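You operate a simulated robot arm through the tools that you are given. There is no shell and no other tool. Be economical: measure what you need, move in short steps, check, and stop when the job is done.

The job below is to be done with a simulated robot arm. You get a single attempt, and the scene is never put back.

Task
Cap the jar of green powder with the teal cap from the drawer.
Fine: the drawer is under the jar filler; lay the cap on the jar, shut the drawer, turn to CAP, snap it home with the cap plunger and turn back to LOAD; leave the other small caps in the drawer.

Only the result counts: the job must be done as asked and must still hold three seconds after the hand-in. Knocking over, shifting, dropping, spilling or breaking anything else fails it. A push-on lid holds only when it is set on centred and level and pressed home; a screw cap is set on level and turned clockwise until tight.

Robot
A 7-joint arm with a two-finger parallel gripper on a trunk, on a base that drives. Base frame: it is fixed to the floor where the robot stands at the start and does not move with it; the origin is under the middle of the robot, x ahead of it, y to its left, z up. Readings come in mm, rad, newtons and seconds.
Its first joint turns from -2.897 to 2.897 rad. Places, roughly: drawer of the steel table with one drawer [900, 0, 800]; jar filler [900, 0, 1000]; pocket of the turntable [1000, 100, 900]; shaker switch of the turntable [1000, 400, 900]; turn grip of the turntable [1100, 200, 900]. Payload 3.43 kg.
The tool frame sits at the grasp point between the pads (the TCP): z along the fingers, y along the line on which they close. The tips reach 34 mm beyond it. Largest opening 128 mm; finger width 24, thickness 12; the body of the gripper, 48 by 130 mm, starts 96 mm behind the TCP.
Orientation is that of the tool frame in the base frame, as a unit quaternion [w, x, y, z]. With the fingers straight down and closing along the base's y, the tool's x points along the base's -x, its y along +y and its z along -z.

Tools
- The arm moves only by the tool nudge_tool. Its argument "plan" is one flat list of numbers, 7 for each row, row after row: the shift along the base's x, y, z in m, then the turn, a rotation vector about the base's x, y, z in degrees, then the closure in counts, from 0 (fully open) to 255 (shut). In form: [tx, ty, tz, rx, ry, rz, fingers, tx, ty, tz, rx, ry, rz, fingers, ...]. A call has 1 to 12 rows; each row shifts and turns the commanded pose from where the row before left it. Each row takes 0.2 s and may step no farther than 50 mm and 0.15 rad from the row before; otherwise, or with a gripper value out of range, the whole call is refused. Where a pose cannot be reached the arm comes as near as it can. A force on the tool above 90 N (or 10 N above the force at the start of the call, whichever is more), or a blocked arm, ends the call early, and 0.2 s more pass. The fingers move at their own pace (about 153 mm/s each) and stop on an object; they squeeze with about 22 N. The grip force told is the motor's: it shows also when the fingers shut on nothing. Time passes only in rows, and 0.2 s behind the last, so rows that do not move let the fingers close. The reply holds the time, the measured pose of the TCP, the force on the tool along the base axes, the opening and the grip force, in the units named above and with some noise, with the torque about the TCP (base axes, N m) and any sound that the robot's microphone picked up, and new pictures: "views" is both (left out), scene, wrist or none.
- Cameras (640 x 400 px; columns grow to the right, rows downward): "scene" is now at [194.5, 228, 1369.6]; the picture's right is [-0.37, -0.93, 0.01], its down [-0.52, 0.21, -0.83] and it looks along [0.77, -0.31, -0.56] (base axes); focal length 218 px, centre (320, 200). "wrist" rides on the gripper at [76, -11, -160] in the tool frame; the picture's right is [0.15, 0.99, 0.00], its down [-0.88, 0.13, -0.46] and it looks along [-0.45, 0.07, 0.89] (tool axes); focal length 234 px, centre (320, 200). There is no depth. A picture from a camera that has moved, and an enlarged one, comes with that camera's place and axes in the base frame and with its lens.
- base_move(legs): drives the robot by 1 to 6 legs, each [ahead, turn to the left] in mm and rad, along the robot's own axes; the way and the turn of a leg run together, so that a leg with both is an arc; at most 1500 mm and 3.142 rad a leg. The arm and the cameras ride along, it lands a little off, and it stops where it bumps. It gives what a move gives, and a new picture of the scene camera.
- pan_tilt(pan, tilt): turns the head with the scene camera to pan (to the left, within 2.094 rad either way) and tilt (down, from -0.506 to 1.204), counted from straight ahead of the robot. It gives what a move gives, and a new picture of the scene camera.
- inspect(camera, box): a new picture of the part [left, top, right, bottom] of that camera's present view, enlarged. No time passes.
- close_job(): hands the job in; it is judged then, once.

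Work in short steps. Places have to be worked out from the pictures, the camera data and where the tool is seen: move nearer, look again, correct. Check each grasp and each placing, and mend what went wrong. You have 120 turns and 260 pictures in all, those below and enlarged ones among them. Open the gripper and draw the arm clear of the work before you hand the job in, unless the task says otherwise; then end with one line.

The tools are called after "Call:" by a JSON object that holds its "op" and its "data". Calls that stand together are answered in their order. nudge_tool: Moves the arm, as the interface text tells. Its arguments: {"type":"object","properties":{"plan":{"type":"array"},"views":{"type":"string","enum":["both","scene","wrist","none"]}},"required":["plan"]} The other tools are called the same way: base_move (legs) drives the base; pan_tilt (pan, tilt) turns the head that bears the scene camera; inspect (camera, box) takes an enlarged picture of a part of a camera's view; close_job () hands the job in.

At the start:

```text
t: 0.0
tcp_pos: [610.6, 51.1, 1256.5]
orientation: [-0.001, -0.002, 1.0, 0.0]
force: [0.5, 0.1, -0.2]
torque: [0.0, -0.02, 0.01]
opening: 128.0
gripper_force: 0.0
robot x, y, heading: [2.4, 27.5, 0.006]
head pan, tilt: [-0.382, 0.583]
```

scene: 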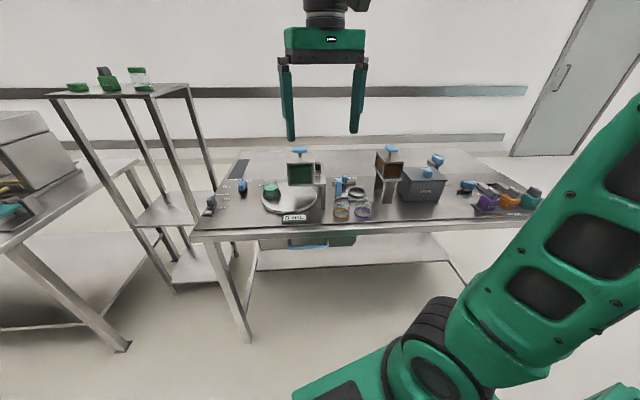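
wrist: 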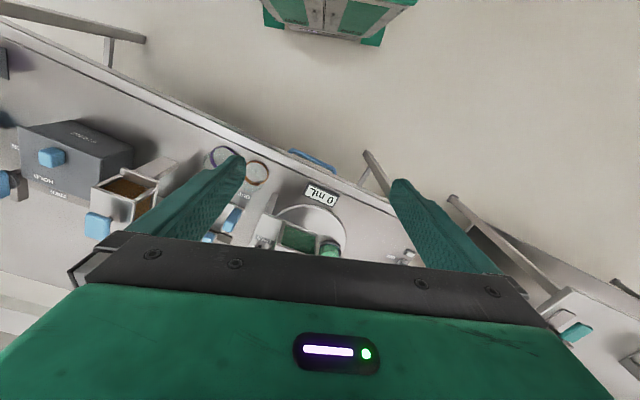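

I'll start by enlarging the work area to see the parts.

Call:
{"op": "inspect", "data": {"camera": "scene", "box": [190, 130, 390, 255]}}

Call:
{"op": "inspect", "data": {"camera": "scene", "box": [360, 140, 550, 258]}}

Call:
{"op": "inspect", "data": {"camera": "wrist", "box": [180, 130, 440, 290]}}

```text
3.20 times, centred on (290, 192) of scene
camera zoom: at [194.5, 228.0, 1369.6], right [-0.37, -0.93, 0.01], down [-0.52, 0.21, -0.83], along [0.77, -0.31, -0.56], focal length 697 px, centre (416, 224)
```

zoom: 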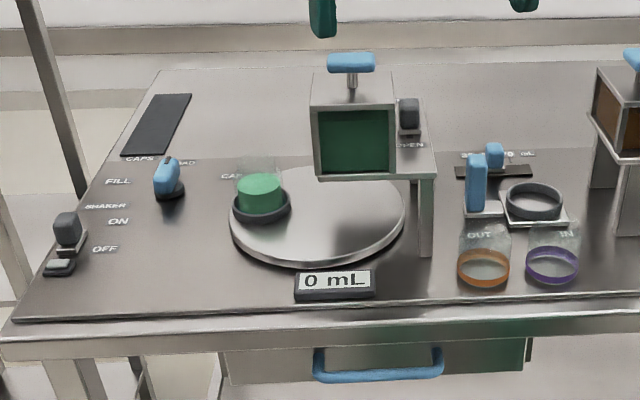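

```text
3.37 times, centred on (455, 199) of scene
camera zoom: at [194.5, 228.0, 1369.6], right [-0.37, -0.93, 0.01], down [-0.52, 0.21, -0.83], along [0.77, -0.31, -0.56], focal length 734 px, centre (-135, 203)
```

zoom: 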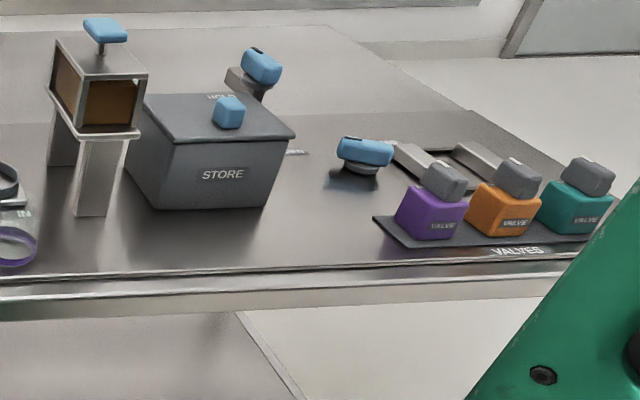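

```text
2.46 times, centred on (310, 210) of wrist
camera zoom: at [532.3, 38.8, 1417.1], right [-0.15, 0.99, 0.0], down [0.88, 0.13, 0.45], along [0.45, 0.07, -0.89], focal length 576 px, centre (345, 175)
```

zoom: 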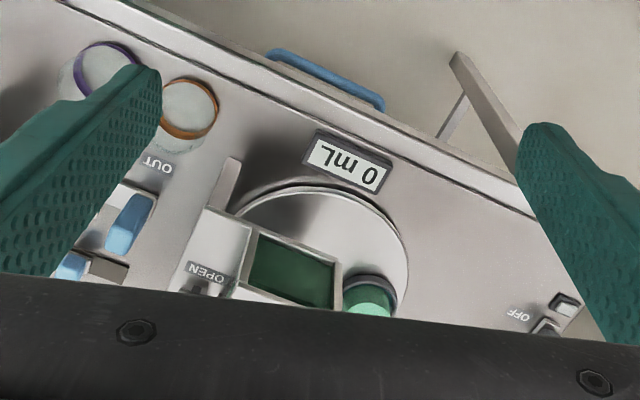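

The table looks turned by about -16° relative to the base. I'll zoom in further on the turntable and the labels.

Call:
{"op": "inspect", "data": {"camera": "scene", "box": [200, 150, 280, 220]}}

Call:
{"op": "inspect", "data": {"camera": "scene", "box": [255, 140, 335, 215]}}

Call:
{"op": "inspect", "data": {"camera": "scene", "box": [250, 200, 370, 270]}}

```text
5.71 times, centred on (240, 185) of scene
camera zoom: at [194.5, 228.0, 1369.6], right [-0.37, -0.93, 0.01], down [-0.52, 0.21, -0.83], along [0.77, -0.31, -0.56], focal length 1245 px, centre (777, 286)
```

zoom: 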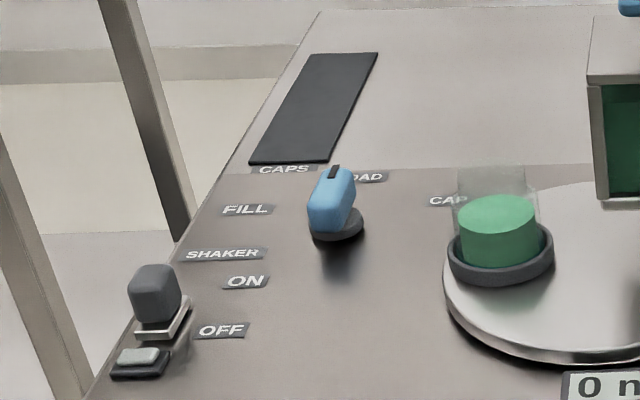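

```text
5.33 times, centred on (295, 178) of scene
camera zoom: at [194.5, 228.0, 1369.6], right [-0.37, -0.93, 0.01], down [-0.52, 0.21, -0.83], along [0.77, -0.31, -0.56], focal length 1162 px, centre (453, 320)
```

zoom: 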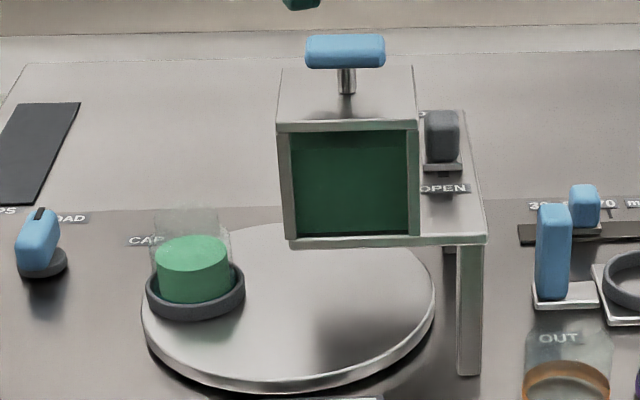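

```text
5.33 times, centred on (310, 235) of scene
camera zoom: at [194.5, 228.0, 1369.6], right [-0.37, -0.93, 0.01], down [-0.52, 0.21, -0.83], along [0.77, -0.31, -0.56], focal length 1162 px, centre (373, 13)
```

zoom: 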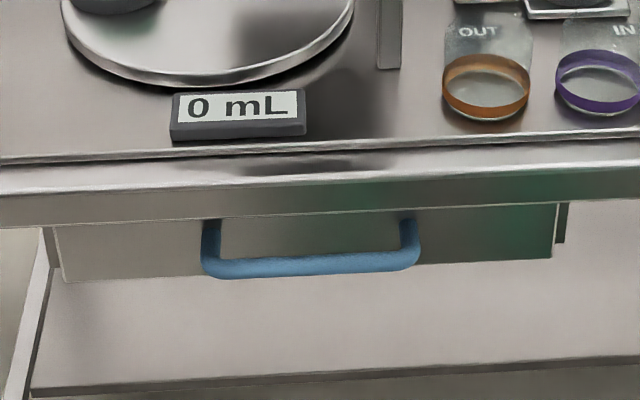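

The knob points to LOAD, with FILL on the left and CAP on the right. I'll bring the wrist camera over the station, turned to match the table, for a view from above.

Call:
{"op": "nudge_tool", "data": {"plan": [0.03, 0, 0.02, 0, 0, -8, 0, 0.03, 0, 0.02, 0, 0, -8, 0, 0.04, 0, 0.02, 0, 0, 0, 0, 0.04, 0.0, 0.02, 0, 0, 0, 0, 0.04, 0, 0.02, 0, 0, 0, 0], "views": "wrist"}}

```text
t: 1.0
tcp_pos: [699.6, 51.1, 1347.7]
orientation: [0.025, 0.145, 0.989, 0.004]
force: [6.6, 25.9, -22.8]
torque: [-4.57, -0.72, -2.29]
opening: 128.0
gripper_force: 0.1
robot x, y, heading: [3.6, 21.3, -0.0]
head pan, tilt: [-0.382, 0.583]
stopped in row 4: the force on the tool passed its limit at 214 N (the readings are from after the stop); the commanded pose is now the measured one
camera wrist: at [615.1, 61.7, 1505.3], right [0.14, 0.99, 0.01], down [0.86, -0.13, 0.5], along [0.5, -0.06, -0.87], focal length 234 px, centre (320, 200)
```

wrist: 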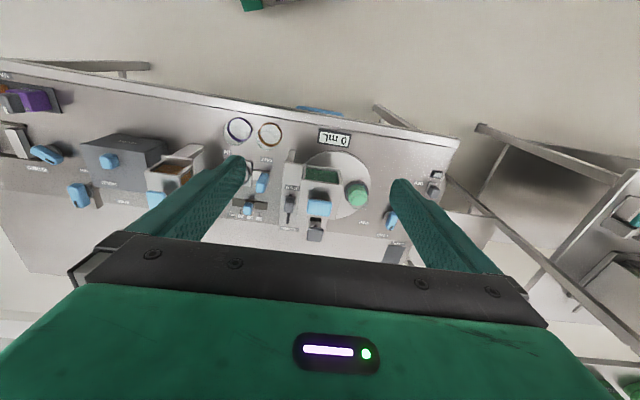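

The call stopped on a force of 214 N, and I can't see what caused it. I'll look at the scene before moving again.

Call:
{"op": "nudge_tool", "data": {"plan": [0, 0, 0, 0, 0, 0, 0], "views": "scene"}}

Call:
{"op": "inspect", "data": {"camera": "wrist", "box": [220, 100, 460, 250]}}

```text
t: 1.4
tcp_pos: [705.1, 52.6, 1344.5]
orientation: [0.021, 0.145, 0.989, 0.003]
force: [19.0, 27.9, -31.0]
torque: [-5.11, 0.45, -2.54]
opening: 127.9
gripper_force: 0.1
robot x, y, heading: [6.4, 24.4, -0.003]
head pan, tilt: [-0.382, 0.583]
camera scene: at [194.6, 228.0, 1369.6], right [-0.37, -0.93, 0.01], down [-0.52, 0.21, -0.83], along [0.77, -0.31, -0.56], focal length 218 px, centre (320, 200)
```

scene: 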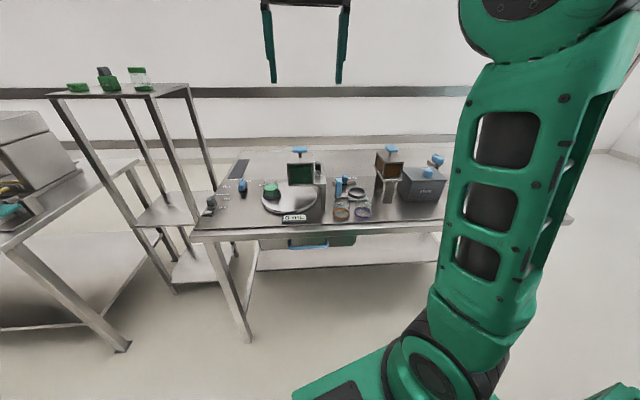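

```text
2.67 times, centred on (340, 175) of wrist
camera zoom: at [621.2, 62.3, 1502.1], right [0.14, 0.99, 0.01], down [0.86, -0.13, 0.49], along [0.49, -0.06, -0.87], focal length 624 px, centre (267, 267)
```

zoom: 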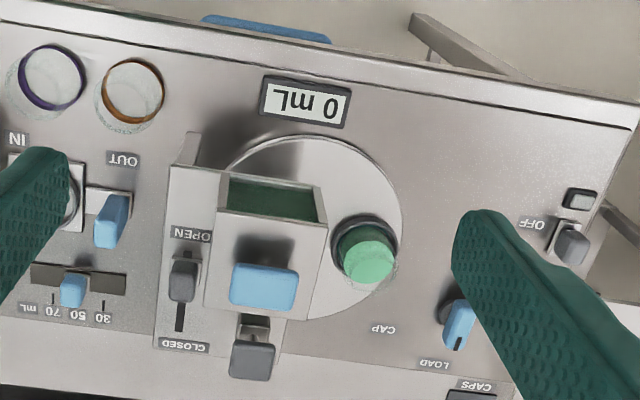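

The hand is in the air, so the force is probably the arm touching the robot itself. I'll back out along the way I came.

Call:
{"op": "nudge_tool", "data": {"plan": [0, 0, -0.03, 0, 0, 0, 0, 0.0, 0, -0.03, 0, 0, 0, 0, 0, 0, -0.03, 0, 0, 0, 0], "views": "wrist"}}

```text
t: 2.2
tcp_pos: [705.0, 52.5, 1253.5]
orientation: [0.02, 0.143, 0.989, 0.004]
force: [0.5, 0.1, 0.6]
torque: [-0.02, -0.02, 0.02]
opening: 127.8
gripper_force: 0.0
robot x, y, heading: [2.5, 26.5, -0.0]
head pan, tilt: [-0.382, 0.583]
camera wrist: at [621.7, 63.1, 1412.1], right [0.14, 0.99, 0.01], down [0.86, -0.13, 0.49], along [0.49, -0.06, -0.87], focal length 234 px, centre (320, 200)
```

wrist: 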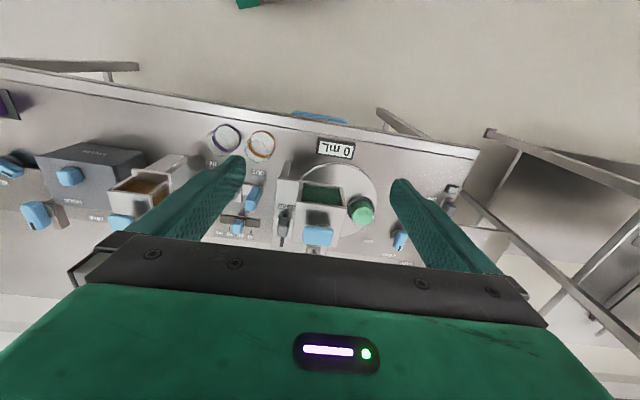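

It's free now. The tool has a residual tilt of about 2.3°, so I'll correct that and move further over the filler.

Call:
{"op": "nudge_tool", "data": {"plan": [0.04, 0, 0, 0, 2.3, 0, 0, 0.04, 0, 0, 0, 0, 0, 0, 0.04, 0, 0, 0, 0, 0, 0, 0.04, 0, 0, 0, 0, 0, 0], "views": "wrist"}}

Call:
{"op": "inspect", "data": {"camera": "wrist", "box": [220, 60, 440, 200]}}

```text
t: 3.2
tcp_pos: [864.1, 54.0, 1256.5]
orientation: [0.001, 0.144, 0.99, 0.001]
force: [-1.6, -0.6, 0.9]
torque: [0.0, -0.11, -0.01]
opening: 127.9
gripper_force: 0.1
robot x, y, heading: [5.8, 23.2, 0.0]
head pan, tilt: [-0.382, 0.583]
camera wrist: at [786.6, 64.0, 1416.7], right [0.14, 0.99, 0.0], down [0.88, -0.13, 0.46], along [0.45, -0.06, -0.89], focal length 234 px, centre (320, 200)
```

wrist: 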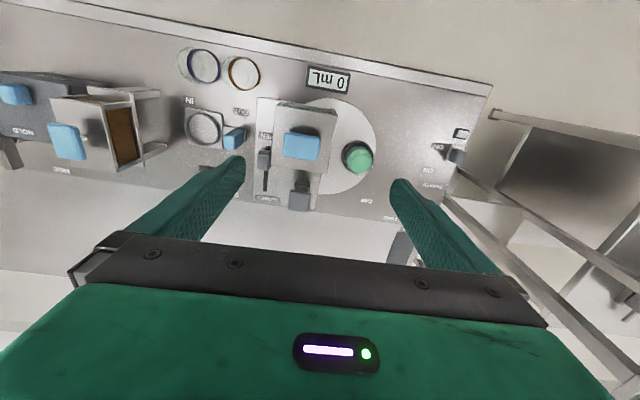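

```text
2.86 times, centred on (330, 130) of wrist
camera zoom: at [786.6, 64.0, 1416.7], right [0.14, 0.99, 0.0], down [0.88, -0.13, 0.46], along [0.45, -0.06, -0.89], focal length 669 px, centre (291, 400)
```

zoom: 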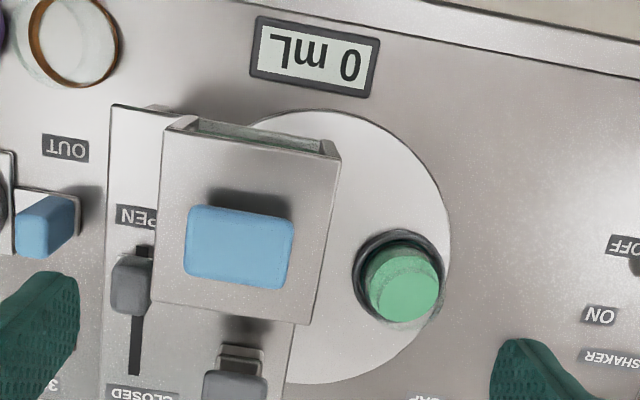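

There is a grey knob on a bracket behind the hopper, possibly the cap plunger. I'll move further to see it.

Call:
{"op": "nudge_tool", "data": {"plan": [0.04, -0.01, 0, 0, 0, 0, 0, 0.04, -0.01, 0, 0, 0, 0, 0, 0.03, -0.01, 0, 0, 0, 0, 0], "views": "wrist"}}

Call:
{"op": "inspect", "data": {"camera": "wrist", "box": [220, 40, 440, 180]}}

Call:
{"op": "inspect", "data": {"camera": "wrist", "box": [240, 140, 420, 240]}}

```text
t: 3.5
tcp_pos: [863.2, 50.4, 1274.8]
orientation: [0.019, 0.146, 0.989, 0.005]
force: [-1.7, -0.4, 1.3]
torque: [0.02, -0.22, 0.0]
opening: 128.1
gripper_force: 0.0
robot x, y, heading: [9.2, 21.6, 0.001]
head pan, tilt: [-0.382, 0.583]
stopped in row 1: the force on the tool passed its limit at 200 N (the readings are from after the stop); the commanded pose is now the measured one
camera wrist: at [780.6, 60.6, 1432.1], right [0.15, 0.99, 0.01], down [0.86, -0.13, 0.49], along [0.49, -0.06, -0.87], focal length 234 px, centre (320, 200)
```

wrist: 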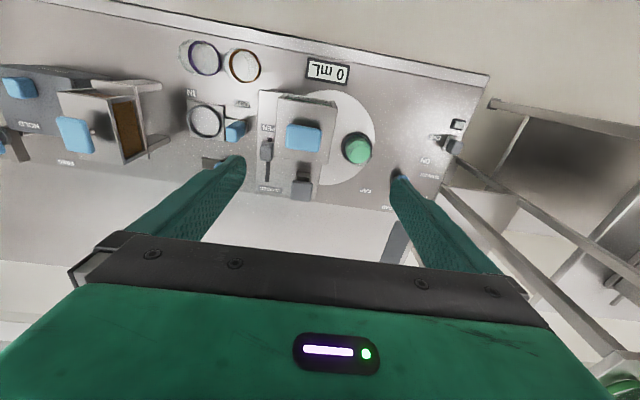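

```text
2.86 times, centred on (330, 110) of wrist
camera zoom: at [780.6, 60.6, 1432.1], right [0.15, 0.99, 0.01], down [0.86, -0.13, 0.49], along [0.49, -0.06, -0.87], focal length 669 px, centre (291, 457)
```

zoom: 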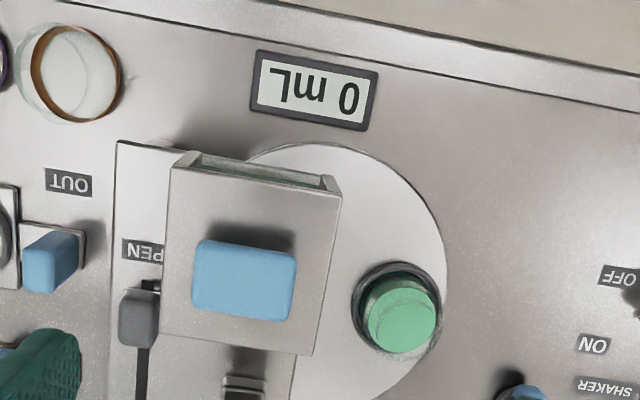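

```text
3.56 times, centred on (330, 190) of wrist
camera zoom: at [780.6, 60.6, 1432.1], right [0.15, 0.99, 0.01], down [0.86, -0.13, 0.49], along [0.49, -0.06, -0.87], focal length 833 px, centre (284, 236)
```

zoom: 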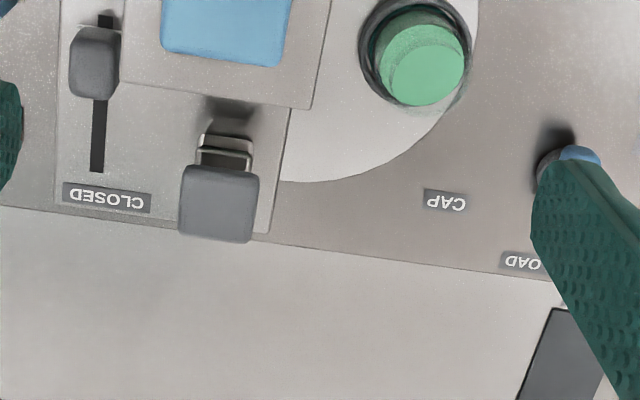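

The arm is at its reach limit here. To see what stands behind the hopper, I'll move to the left side of the station and look across it.

Call:
{"op": "nudge_tool", "data": {"plan": [-0.04, 0.0, -0.02, 0, 2.3, 0, 0, -0.04, 0.02, 0, 0, 0, -8, 0, -0.03, 0.03, 0, 0, 0, -8, 0, -0.03, 0.04, 0, 0, 0, -8, 0, -0.02, 0.04, 0, 0, 0, -8, 0, 0, 0.04, 0, 0, 0, -8, 0, 0, 0.04, 0, 0, 0, -8, 0, 0, 0.04, 0, 0, 0, 0, 0], "views": "both"}}

```text
t: 5.3
tcp_pos: [709.6, 298.4, 1247.3]
orientation: [-0.004, 0.538, 0.843, 0.003]
force: [1.1, -0.5, -0.7]
torque: [0.09, 0.0, -0.03]
opening: 128.2
gripper_force: 0.1
robot x, y, heading: [4.7, 27.8, -0.003]
head pan, tilt: [-0.382, 0.583]
camera scene: at [194.6, 227.7, 1369.7], right [-0.37, -0.93, 0.0], down [-0.52, 0.21, -0.83], along [0.77, -0.31, -0.56], focal length 218 px, centre (320, 200)
camera wrist: at [667.3, 362.4, 1408.7], right [0.84, 0.55, 0.0], down [0.49, -0.75, 0.45], along [0.25, -0.37, -0.89], focal length 234 px, centre (320, 200)
```

scene: 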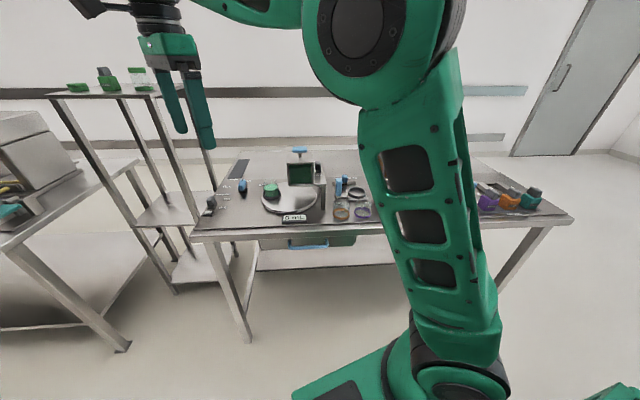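
wrist: 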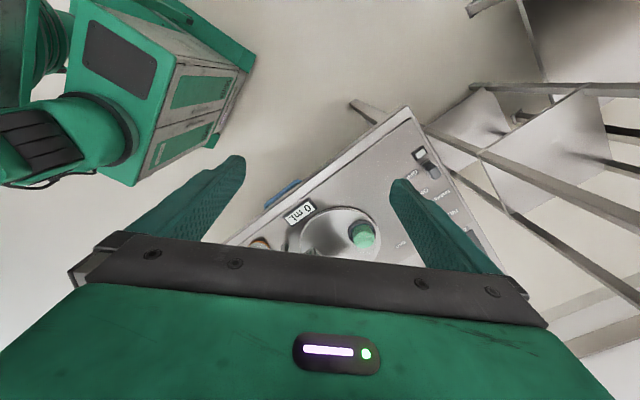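

The gripper blocks the lower half of the view. I'll pitch the tool up about 34° so the camera looks across the station.

Call:
{"op": "nudge_tool", "data": {"plan": [0, 0, 0, -7, -4.6, 0, 0, 0, 0, 0, -7, -4.6, 0, 0, 0, 0, 0, -7, -4.6, 0, 0, 0, 0, 0, -7, -4.6, 0, 0], "views": "wrist"}}

Call:
{"op": "inspect", "data": {"camera": "wrist", "box": [240, 80, 440, 240]}}

```text
t: 6.3
tcp_pos: [711.0, 300.3, 1247.6]
orientation: [0.259, 0.515, 0.809, -0.117]
force: [0.6, -1.1, -0.5]
torque: [0.11, 0.07, -0.02]
opening: 128.0
gripper_force: 0.0
robot x, y, heading: [2.7, 27.4, 0.002]
head pan, tilt: [-0.382, 0.583]
camera wrist: at [626.1, 425.8, 1341.4], right [0.83, 0.55, 0.0], down [0.28, -0.41, 0.87], along [0.48, -0.72, -0.5], focal length 234 px, centre (320, 200)
```

wrist: 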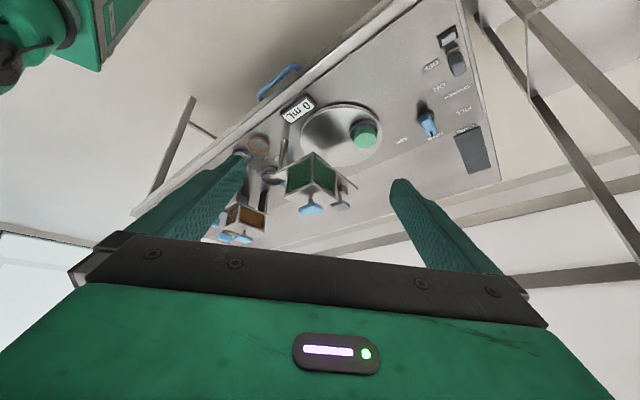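

```text
2.50 times, centred on (340, 160) of wrist
camera zoom: at [626.1, 425.8, 1341.4], right [0.83, 0.55, 0.0], down [0.28, -0.41, 0.87], along [0.48, -0.72, -0.5], focal length 585 px, centre (270, 300)
```

zoom: 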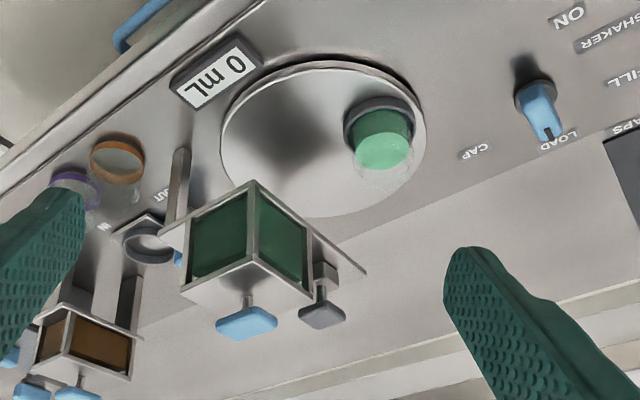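

A grey T on a square rod stands behind the hopper and goes through the platform. I'll zoom in on it.

Call:
{"op": "inspect", "data": {"camera": "wrist", "box": [290, 140, 370, 220]}}

Call:
{"op": "inspect", "data": {"camera": "wrist", "box": [380, 20, 500, 180]}}

```text
5.00 times, centred on (330, 180) of wrist
camera zoom: at [626.1, 425.8, 1341.4], right [0.83, 0.55, 0.0], down [0.28, -0.41, 0.87], along [0.48, -0.72, -0.5], focal length 1171 px, centre (270, 300)
```

zoom: 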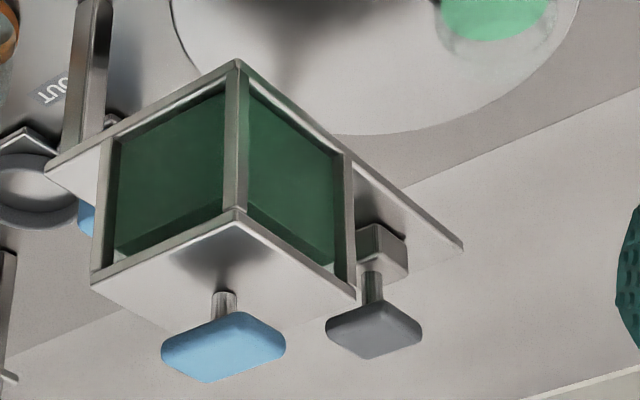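

```text
2.50 times, centred on (440, 100) of wrist
camera zoom: at [626.1, 425.8, 1341.4], right [0.83, 0.55, 0.0], down [0.28, -0.41, 0.87], along [0.48, -0.72, -0.5], focal length 585 px, centre (20, 450)
```

zoom: 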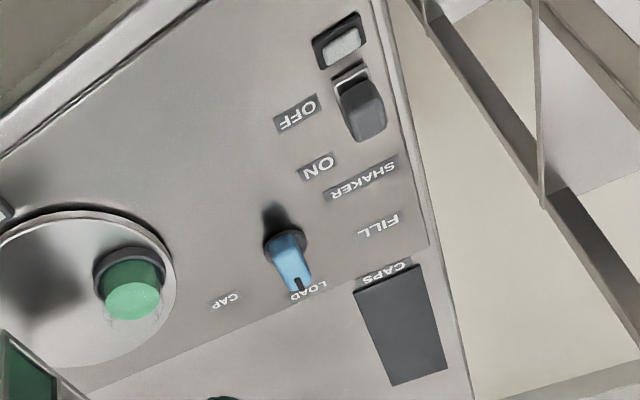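

The grey T at about (973,4,1045) is mirrored to the blue fill plunger about the turntable centre at about (934,60), so grey is the cap plunger. Now I'll undo the tilt and yaw and look at the drawer handle from above.

Call:
{"op": "nudge_tool", "data": {"plan": [0, 0, 0, 7, 4.6, 0, 0, 0, 0, 0, 7, 4.6, 0, 0, 0, 0, 0, 7, 4.6, 0, 0, -0.01, 0, 0, 7, 4.6, 0, 0, -0.02, -0.03, 0, 0, 0, 8, 0, -0.02, -0.03, -0.01, 0, 0, 8, 0, -0.02, -0.035, -0.02, 0, 0, 8, 0, -0.02, -0.04, -0.02, 0, 0, 8, 0, -0.02, -0.04, -0.02, 0, 0, 8, 0, -0.02, -0.035, -0.02, 0, 0, 8, 0], "views": "wrist"}}

Call:
{"op": "inspect", "data": {"camera": "wrist", "box": [220, 90, 440, 230]}}

```text
t: 8.7
tcp_pos: [565.4, 175.6, 1071.2]
orientation: [-0.068, 0.063, 0.989, -0.117]
force: [0.6, -1.4, -1.1]
torque: [0.03, 0.18, -0.08]
opening: 128.1
gripper_force: 0.1
robot x, y, heading: [3.3, 24.8, 0.004]
head pan, tilt: [-0.382, 0.583]
stopped in row 10: the arm was blocked; the commanded pose is now the measured one
camera wrist: at [512.3, 211.0, 1238.7], right [-0.04, 0.97, -0.22], down [0.95, 0.1, 0.3], along [0.31, -0.2, -0.93], focal length 234 px, centre (320, 200)
```

wrist: 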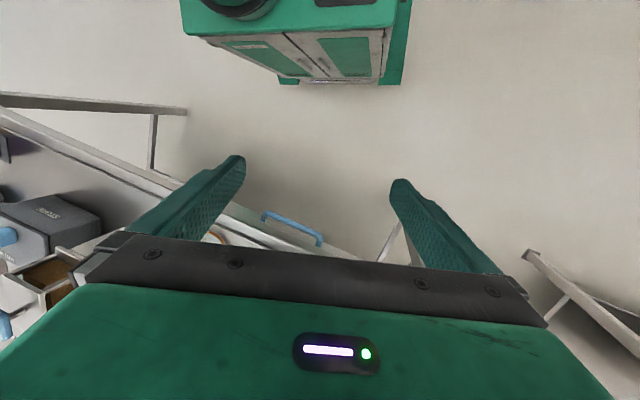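

```text
2.86 times, centred on (330, 160) of wrist
camera zoom: at [512.3, 211.0, 1238.7], right [-0.04, 0.97, -0.22], down [0.95, 0.1, 0.3], along [0.31, -0.2, -0.93], focal length 669 px, centre (291, 314)
```

zoom: 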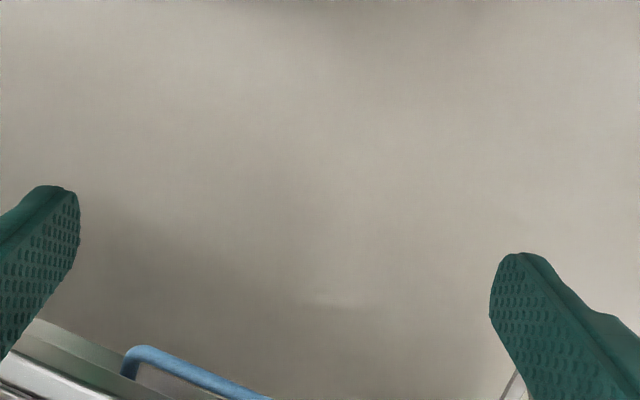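

The arm is blocked because it is folded too close to the body. I'll move out while levelling the tool and drive the base back 120 mm, so the drawer sits in comfortable reach.

Call:
{"op": "nudge_tool", "data": {"plan": [0.04, -0.01, 0.02, 4.07, -3.2, -2.9, 0, 0.04, -0.02, 0.02, 4.07, -3.2, -2.9, 0, 0.04, -0.03, 0, 4.07, -3.2, -2.9, 0, 0.02, -0.03, 0, 0, 0, 0, 0], "views": "none"}}

Call:
{"op": "base_move", "data": {"legs": [[-120, 0]]}}

Call:
{"op": "nudge_tool", "data": {"plan": [0, 0, 0, 0, 0, 0, 0], "views": "wrist"}}

Call:
{"op": "inspect", "data": {"camera": "scene", "box": [260, 190, 360, 250]}}

```text
t: 9.7
tcp_pos: [705.3, 87.6, 1112.8]
orientation: [-0.001, 0.139, 0.99, -0.002]
force: [-0.3, -0.1, -0.1]
torque: [0.0, -0.02, 0.01]
opening: 127.7
gripper_force: 0.1
robot x, y, heading: [3.9, 23.0, -0.001]
head pan, tilt: [-0.382, 0.583]
```

```text
t: 10.9
tcp_pos: [584.6, 88.0, 1111.5]
orientation: [-0.002, 0.139, 0.99, -0.002]
force: [-0.2, 0.3, 0.7]
torque: [-0.01, 0.0, 0.04]
opening: 127.9
gripper_force: 0.1
robot x, y, heading: [-113.1, 24.2, -0.0]
head pan, tilt: [-0.382, 0.583]
camera scene: at [73.2, 228.1, 1369.6], right [-0.37, -0.93, 0.01], down [-0.52, 0.21, -0.83], along [0.77, -0.31, -0.56], focal length 218 px, centre (320, 200)
```

scene: 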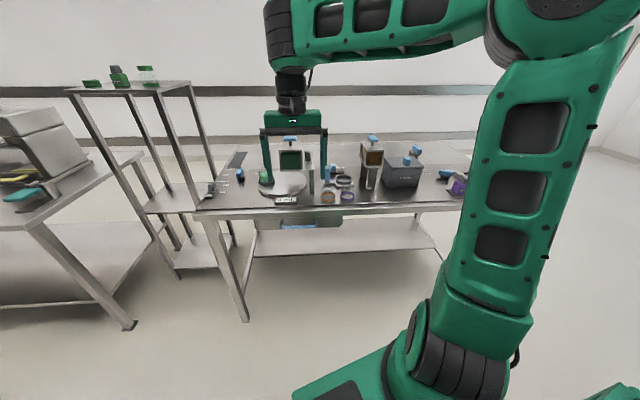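

```text
t: 11.3
tcp_pos: [575.6, 91.0, 1121.0]
orientation: [0.004, 0.138, 0.99, -0.003]
force: [0.6, -0.9, 1.1]
torque: [-0.02, 0.05, -0.01]
opening: 127.9
gripper_force: 0.0
robot x, y, heading: [-119.2, 21.4, 0.004]
head pan, tilt: [-0.382, 0.583]
camera wrist: at [497.3, 100.7, 1281.4], right [0.13, 0.99, -0.01], down [0.88, -0.11, 0.46], along [0.46, -0.07, -0.89], focal length 234 px, centre (320, 200)
```

wrist: 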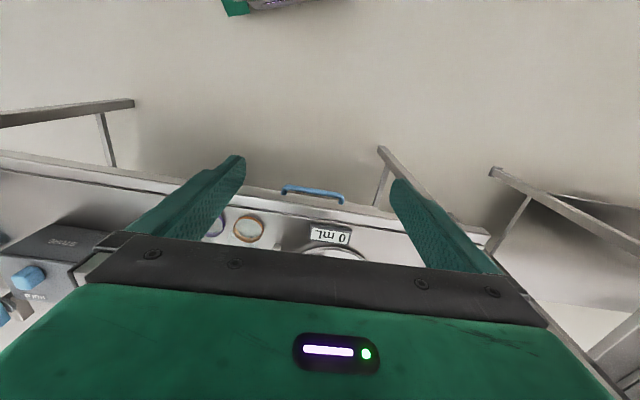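

```text
6.40 times, centred on (310, 220) of scene
camera zoom: at [73.4, 228.2, 1369.6], right [-0.37, -0.93, 0.01], down [-0.52, 0.21, -0.83], along [0.77, -0.31, -0.56], focal length 1395 px, centre (384, 72)
```

zoom: 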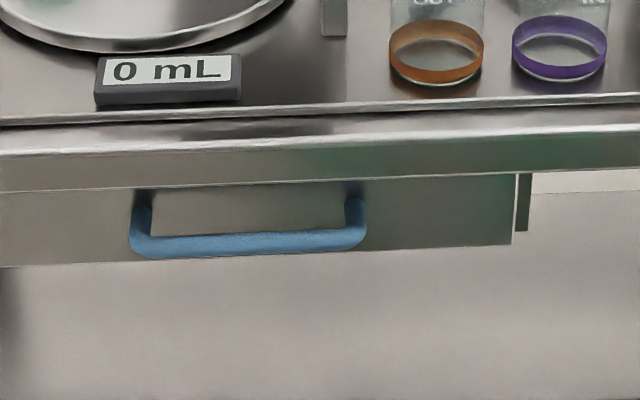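

The bar is at about (724,53,788). I'll zoom in with the wrist camera to measure the gap between the bar and the table edge.

Call:
{"op": "inspect", "data": {"camera": "wrist", "box": [260, 160, 370, 240]}}

```text
5.00 times, centred on (315, 200) of wrist
camera zoom: at [497.3, 100.7, 1281.4], right [0.13, 0.99, -0.01], down [0.88, -0.11, 0.46], along [0.46, -0.07, -0.89], focal length 1171 px, centre (345, 200)
```

zoom: 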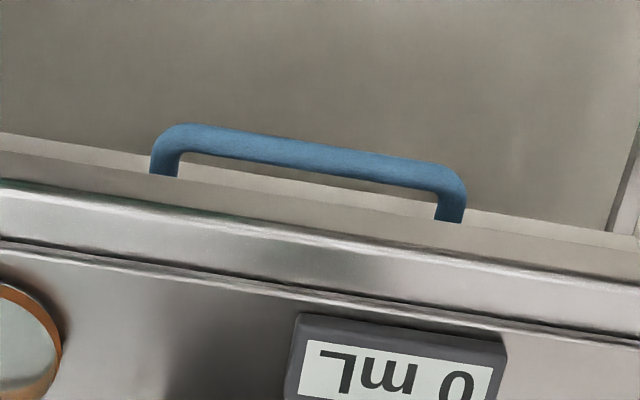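

The bar sits under the table lip: lip bottom z≈840, front x≈719. It can only be gripped from the front, so I'll yaw the tool 90° and then pitch it to point along the table's inward direction.

Call:
{"op": "nudge_tool", "data": {"plan": [0.01, 0, 0, 0, 0, -8, 0, 0.01, 0, 0, 0, 0, -8, 0, 0, 0, 0, 0, 0, -8, 0, 0, 0, 0, 0, 0, -8, 0, 0, 0, 0, 0, 0, -8, 0, 0, 0, 0, 0, 0, -8, 0, 0, 0, 0, 0, 0, -8, 0, 0, 0, 0, 0, 0, -8, 0, 0, 0, 0, 0, 0, -8, 0, 0, 0, 0, 0, 0, -8, 0, 0, 0, 0, 0, 0, -8, 0, 0, 0, 0, 0, 0, -2, 0], "views": "none"}}

Call:
{"op": "nudge_tool", "data": {"plan": [0, 0, -0.02, -2.2, -7.7, 0, 0, 0, 0, -0.02, -2.2, -7.7, 0, 0, 0, 0, -0.02, -2.2, -7.7, 0, 0, 0, 0, -0.02, -2.2, -7.7, 0, 0, 0, 0, -0.02, -2.2, -7.7, 0, 0, 0, 0, -0.02, -2.2, -7.7, 0, 0], "views": "both"}}

```text
t: 13.9
tcp_pos: [593.2, 89.6, 1120.8]
orientation: [0.003, 0.798, 0.602, -0.006]
force: [0.1, 0.0, 0.3]
torque: [0.01, 0.04, -0.03]
opening: 128.0
gripper_force: 0.1
robot x, y, heading: [-118.6, 25.2, 0.003]
head pan, tilt: [-0.382, 0.583]
```

```text
t: 15.3
tcp_pos: [594.9, 91.1, 996.4]
orientation: [0.329, 0.731, 0.547, 0.242]
force: [0.2, -0.4, -0.9]
torque: [0.03, 0.05, 0.03]
opening: 127.8
gripper_force: 0.0
robot x, y, heading: [-114.2, 22.0, 0.001]
head pan, tilt: [-0.382, 0.583]
camera scene: at [73.5, 227.8, 1369.6], right [-0.37, -0.93, 0.01], down [-0.52, 0.21, -0.83], along [0.77, -0.31, -0.56], focal length 218 px, centre (320, 200)
camera wrist: at [494.1, 199.2, 1094.7], right [0.68, -0.04, 0.74], down [-0.49, -0.77, 0.41], along [0.55, -0.64, -0.54], focal length 234 px, centre (320, 200)
```

scene: 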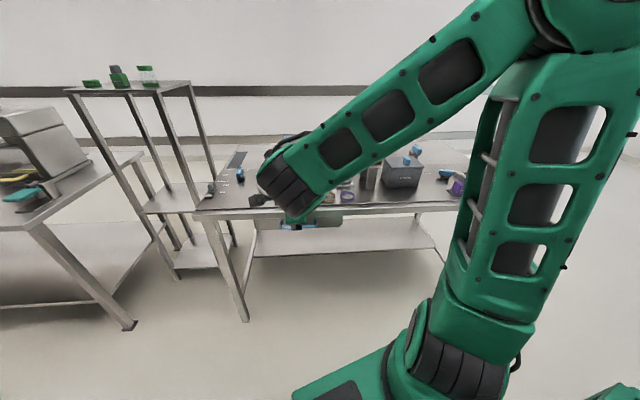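
wrist: 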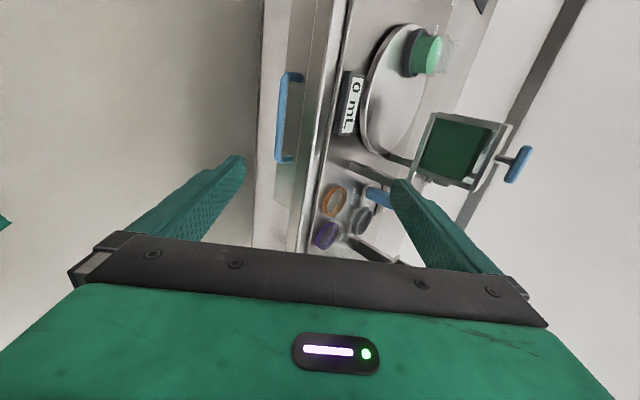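

That works. I'll pitch 32° more, lower to just above bar height in front of it, and narrow the fingers.

Call:
{"op": "nudge_tool", "data": {"plan": [0, 0, -0.03, -2.2, -7.7, 0, 130, 0, 0, -0.03, -2.2, -7.7, 0, 130, 0, 0, -0.03, -2.2, -7.7, 0, 130, 0, 0, -0.03, -2.2, -7.7, 0, 130, 0.01, -0.005, -0.035, 0, 0, 0, 130, 0.01, -0.005, -0.035, 0, 0, 0, 130], "views": "both"}}

Call:
{"op": "inspect", "data": {"camera": "wrist", "box": [200, 40, 440, 230]}}

```text
t: 16.9
tcp_pos: [612.9, 52.1, 876.1]
orientation: [0.402, 0.717, 0.5, 0.274]
force: [0.6, 0.2, -0.9]
torque: [-0.06, -0.03, -0.1]
opening: 62.9
gripper_force: 0.0
out of reach, approached as far as the arm can: row 2, 3, 4
robot x, y, heading: [-112.9, 30.3, -0.001]
head pan, tilt: [-0.382, 0.583]
stopped in row 6: the arm was blocked; the commanded pose is now the measured one
camera scene: at [74.1, 228.6, 1369.4], right [-0.37, -0.93, 0.01], down [-0.52, 0.2, -0.83], along [0.77, -0.31, -0.56], focal length 218 px, centre (320, 200)
camera wrist: at [504.8, 172.7, 950.6], right [0.54, -0.04, 0.84], down [-0.61, -0.71, 0.36], along [0.58, -0.7, -0.41], focal length 234 px, centre (320, 200)
```

scene: 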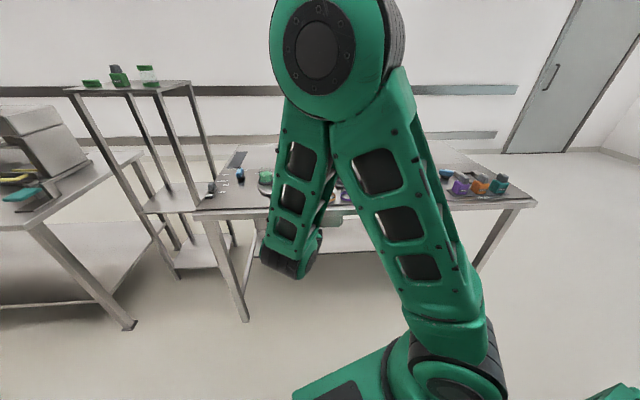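
wrist: 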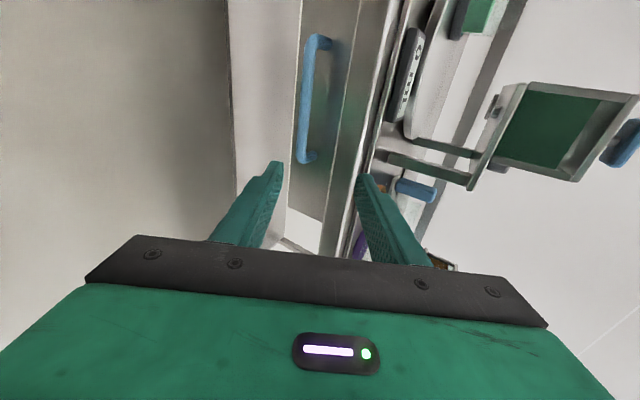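

```text
2.11 times, centred on (320, 135) of wrist
camera zoom: at [504.8, 172.7, 950.6], right [0.54, -0.04, 0.84], down [-0.61, -0.71, 0.36], along [0.58, -0.7, -0.41], focal length 493 px, centre (320, 337)
```

zoom: 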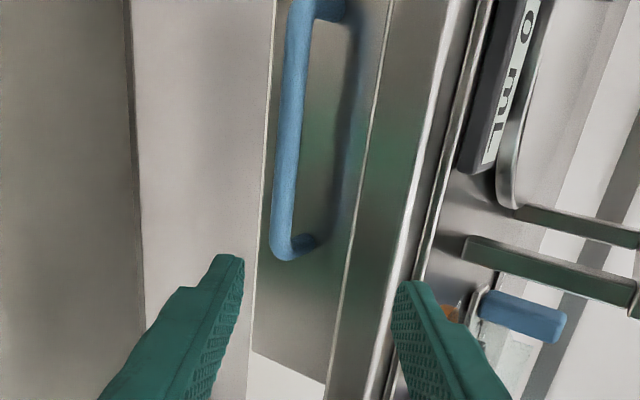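

The arm is too folded for a horizontal tool at this range. I'll drive back 220 mm more so the wrist has room.

Call:
{"op": "base_move", "data": {"legs": [[-220, 0]]}}

Call:
{"op": "nudge_tool", "data": {"plan": [0.04, 0, 0.02, 0, 0, 0, 130, 0.04, 0, 0.02, 0, 0, 0, 130, 0.04, 0, 0, 0, 0, 0, 130, 0.04, 0, 0, 0, 0, 0, 130], "views": "both"}}

```text
t: 18.6
tcp_pos: [391.2, 51.3, 875.7]
orientation: [0.403, 0.716, 0.5, 0.274]
force: [0.6, -0.5, -0.3]
torque: [0.0, 0.02, 0.0]
opening: 62.7
gripper_force: 0.2
robot x, y, heading: [-336.7, 21.1, -0.0]
head pan, tilt: [-0.382, 0.583]
camera scene: at [-146.6, 227.9, 1369.6], right [-0.37, -0.93, 0.01], down [-0.52, 0.21, -0.83], along [0.77, -0.31, -0.56], focal length 218 px, centre (320, 200)
```

scene: 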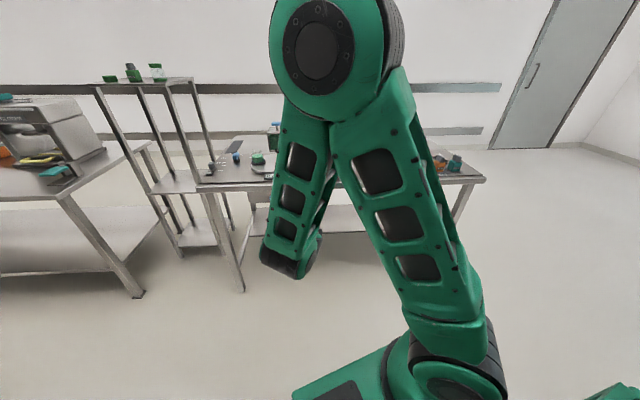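

```text
t: 19.6
tcp_pos: [540.0, 51.1, 923.4]
orientation: [0.405, 0.714, 0.498, 0.279]
force: [-0.2, -0.1, 0.9]
torque: [-0.01, 0.03, 0.02]
opening: 62.6
gripper_force: 0.1
robot x, y, heading: [-335.6, 25.2, -0.003]
head pan, tilt: [-0.382, 0.583]
camera scene: at [-146.9, 227.9, 1369.6], right [-0.37, -0.93, 0.01], down [-0.52, 0.21, -0.83], along [0.77, -0.31, -0.56], focal length 218 px, centre (320, 200)
camera wrist: at [431.4, 171.1, 997.5], right [0.53, -0.04, 0.85], down [-0.61, -0.71, 0.35], along [0.59, -0.7, -0.4], focal length 234 px, centre (320, 200)
```

scene: 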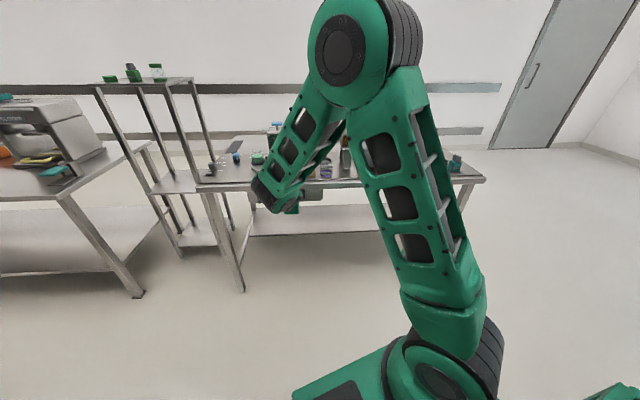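
wrist: 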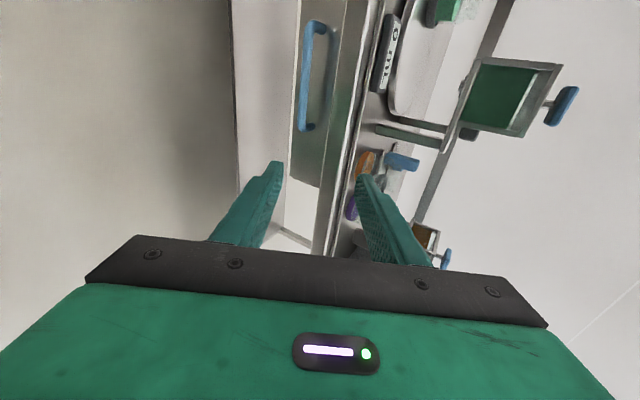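

There's room now. I'll finish the pitch to about 10° below horizontal, correct the heading, and move to 90 mm in front of the bar.

Call:
{"op": "nudge_tool", "data": {"plan": [0.02, 0.006, -0.03, -1.93, -6.73, 1.5, 130, 0.02, 0.006, -0.03, -1.93, -6.73, 1.5, 130, 0.02, 0.005, -0.03, -1.93, -6.73, 1.5, 130, 0.02, 0.005, -0.03, 0, 0, 0, 130, 0.02, 0, 0, 0, 0, 0, 130], "views": "wrist"}}

Call:
{"op": "inspect", "data": {"camera": "wrist", "box": [200, 20, 440, 230]}}

```text
t: 20.8
tcp_pos: [640.1, 72.6, 805.4]
orientation: [0.511, 0.613, 0.46, 0.39]
force: [0.9, 0.0, 0.3]
torque: [-0.01, 0.04, -0.01]
opening: 62.6
gripper_force: 0.1
robot x, y, heading: [-333.8, 29.0, 0.002]
head pan, tilt: [-0.382, 0.583]
camera wrist: at [506.9, 188.4, 823.7], right [0.2, 0.09, 0.98], down [-0.65, -0.73, 0.2], along [0.73, -0.67, -0.09], focal length 234 px, centre (320, 200)
```

wrist: 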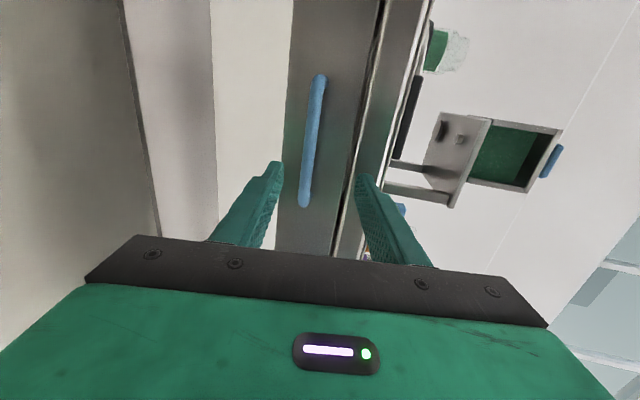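

```text
1.90 times, centred on (320, 125) of wrist
camera zoom: at [506.9, 188.4, 823.7], right [0.2, 0.09, 0.98], down [-0.65, -0.73, 0.2], along [0.73, -0.67, -0.09], focal length 446 px, centre (320, 343)
```

zoom: 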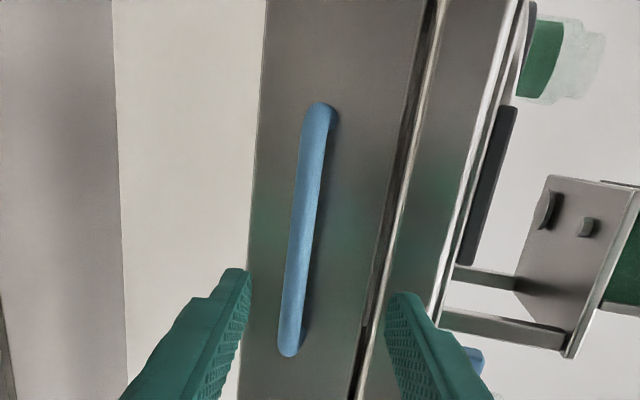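

The bar lies between the fingers' planes. I'll advance 78 mm along the tool axis with the fingers open 62 mm.

Call:
{"op": "nudge_tool", "data": {"plan": [0.0246, -0.007, -0.0055, 0, 0, 0, 130, 0.0246, -0.007, -0.0055, 0, 0, 0, 130, 0.0246, -0.007, -0.0055, 0, 0, 0, 130], "views": "wrist"}}

Call:
{"op": "inspect", "data": {"camera": "wrist", "box": [200, 50, 440, 250]}}

```text
t: 21.5
tcp_pos: [680.8, 59.9, 801.3]
orientation: [0.513, 0.61, 0.461, 0.391]
force: [0.1, -0.6, 0.4]
torque: [0.06, 0.03, 0.01]
opening: 62.7
gripper_force: 0.0
robot x, y, heading: [-336.0, 24.0, -0.0]
head pan, tilt: [-0.382, 0.583]
stopped in row 3: the force on the tool passed its limit at 133 N (the readings are from after the stop); the commanded pose is now the measured one
camera wrist: at [547.7, 175.2, 819.5], right [0.2, 0.09, 0.98], down [-0.65, -0.73, 0.2], along [0.73, -0.67, -0.09], focal length 234 px, centre (320, 200)
```

wrist: 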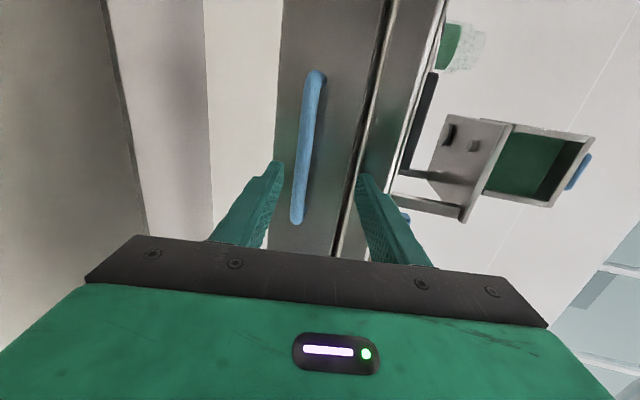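

```text
2.00 times, centred on (320, 150) of wrist
camera zoom: at [547.7, 175.2, 819.5], right [0.2, 0.09, 0.98], down [-0.65, -0.73, 0.2], along [0.73, -0.67, -0.09], focal length 468 px, centre (320, 300)
```

zoom: 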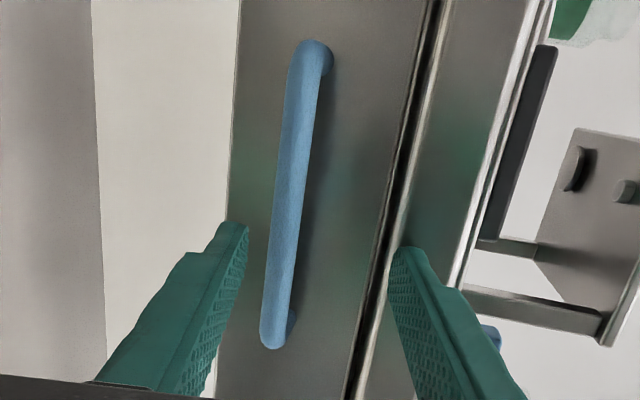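

The upper finger touched the table lip. I'll back off 10 mm, drop 14 mm, close to about 50 mm and advance again.

Call:
{"op": "nudge_tool", "data": {"plan": [-0.0095, 0.0027, 0, 0, 0, 0, 155, 0, 0, -0.014, 0, 0, 0, 155, 0, 0, 0, 0, 0, 0, 155, 0.02, -0.0055, -0.003, 0, 0, 0, 155, 0.02, -0.0055, -0.003, 0, 0, 0, 155, 0.008, -0.002, -0.001, 0, 0, 0, 155], "views": "wrist"}}

Call:
{"op": "inspect", "data": {"camera": "wrist", "box": [200, 50, 440, 250]}}

```text
t: 22.9
tcp_pos: [721.0, 49.8, 779.8]
orientation: [0.513, 0.61, 0.461, 0.39]
force: [0.0, -0.1, 0.5]
torque: [0.0, 0.0, 0.04]
opening: 50.3
gripper_force: 0.1
robot x, y, heading: [-337.3, 24.0, 0.002]
head pan, tilt: [-0.382, 0.583]
camera wrist: at [586.9, 164.8, 798.1], right [0.2, 0.09, 0.98], down [-0.65, -0.73, 0.2], along [0.73, -0.67, -0.09], focal length 234 px, centre (320, 200)
```

wrist: 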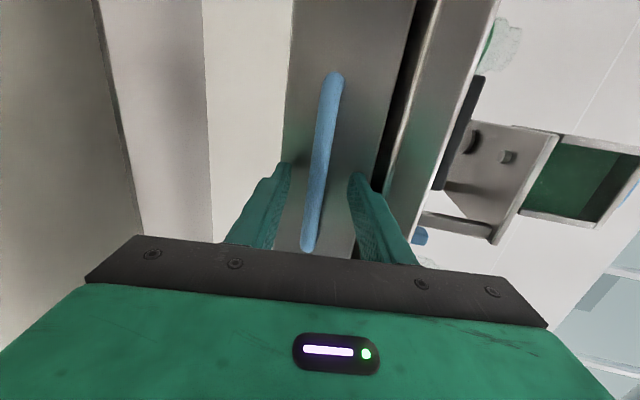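

```text
2.00 times, centred on (320, 150) of wrist
camera zoom: at [586.9, 164.8, 798.1], right [0.2, 0.09, 0.98], down [-0.65, -0.73, 0.2], along [0.73, -0.67, -0.09], focal length 468 px, centre (320, 300)
```

zoom: 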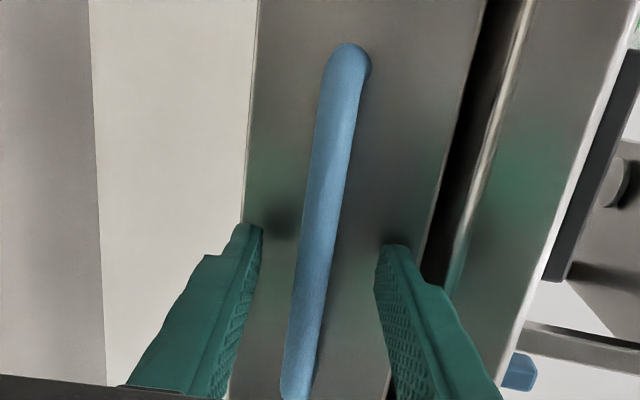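

The bar is between the pads. I'll close on it.

Call:
{"op": "nudge_tool", "data": {"plan": [0, 0, 0, 0, 0, 0, 255, 0, 0, 0, 0, 0, 0, 255, 0, 0, 0, 0, 0, 0, 255], "views": "wrist"}}

```text
t: 23.7
tcp_pos: [720.4, 49.8, 777.8]
orientation: [0.511, 0.612, 0.462, 0.389]
force: [-3.5, -1.1, -22.9]
torque: [0.46, 0.21, 0.41]
opening: 13.7
gripper_force: 45.1
robot x, y, heading: [-336.5, 24.3, -0.001]
head pan, tilt: [-0.382, 0.583]
camera wrist: at [586.6, 165.0, 795.8], right [0.21, 0.09, 0.97], down [-0.65, -0.73, 0.21], along [0.73, -0.67, -0.09], focal length 234 px, centre (320, 200)
```

wrist: 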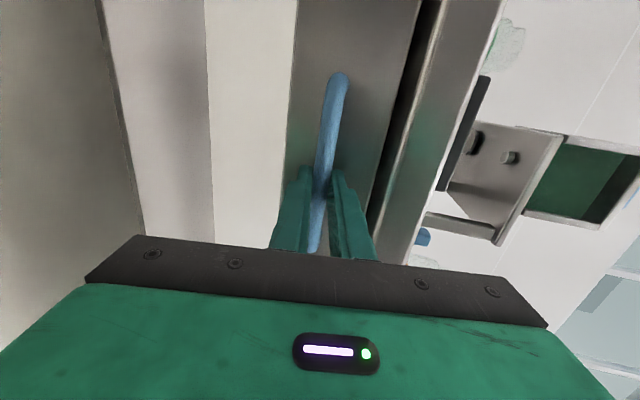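

It's gripped at 13.7 mm. I'll pull straight out along the table normal.

Call:
{"op": "nudge_tool", "data": {"plan": [-0.019, 0.0054, -0.002, 0, 0, 0, 255, -0.024, 0.0069, 0, 0, 0, 0, 255, -0.024, 0.0069, 0, 0, 0, 0, 255, -0.024, 0.0069, 0, 0, 0, 0, 255, -0.024, 0.0069, 0, 0, 0, 0, 255, -0.024, 0.0069, 0, 0, 0, 0, 255], "views": "both"}}

```text
t: 25.1
tcp_pos: [581.6, 93.4, 778.5]
orientation: [0.509, 0.61, 0.463, 0.392]
force: [12.8, 36.3, -25.7]
torque: [0.03, 0.42, 0.6]
opening: 13.4
gripper_force: 44.5
robot x, y, heading: [-338.3, 25.5, -0.003]
head pan, tilt: [-0.382, 0.583]
camera scene: at [-145.2, 229.2, 1369.2], right [-0.37, -0.93, 0.01], down [-0.52, 0.2, -0.83], along [0.77, -0.31, -0.56], focal length 218 px, centre (320, 200)
camera wrist: at [447.1, 207.3, 796.0], right [0.2, 0.09, 0.98], down [-0.64, -0.74, 0.2], along [0.74, -0.67, -0.09], focal length 234 px, centre (320, 200)
```

scene: 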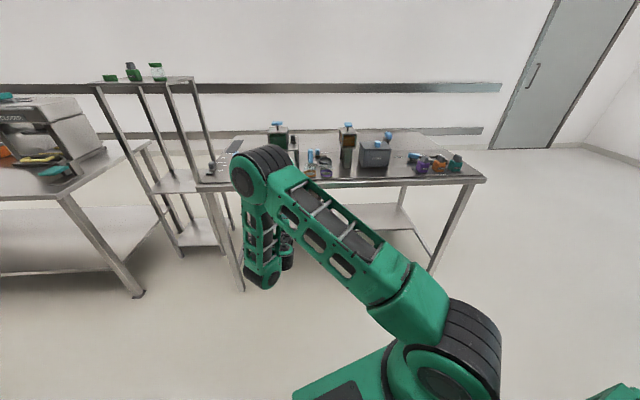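
wrist: 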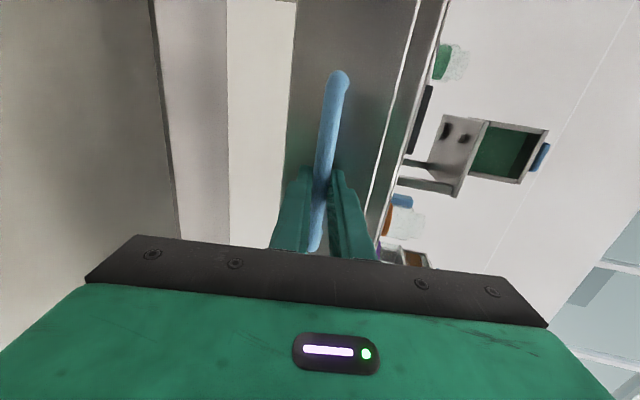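

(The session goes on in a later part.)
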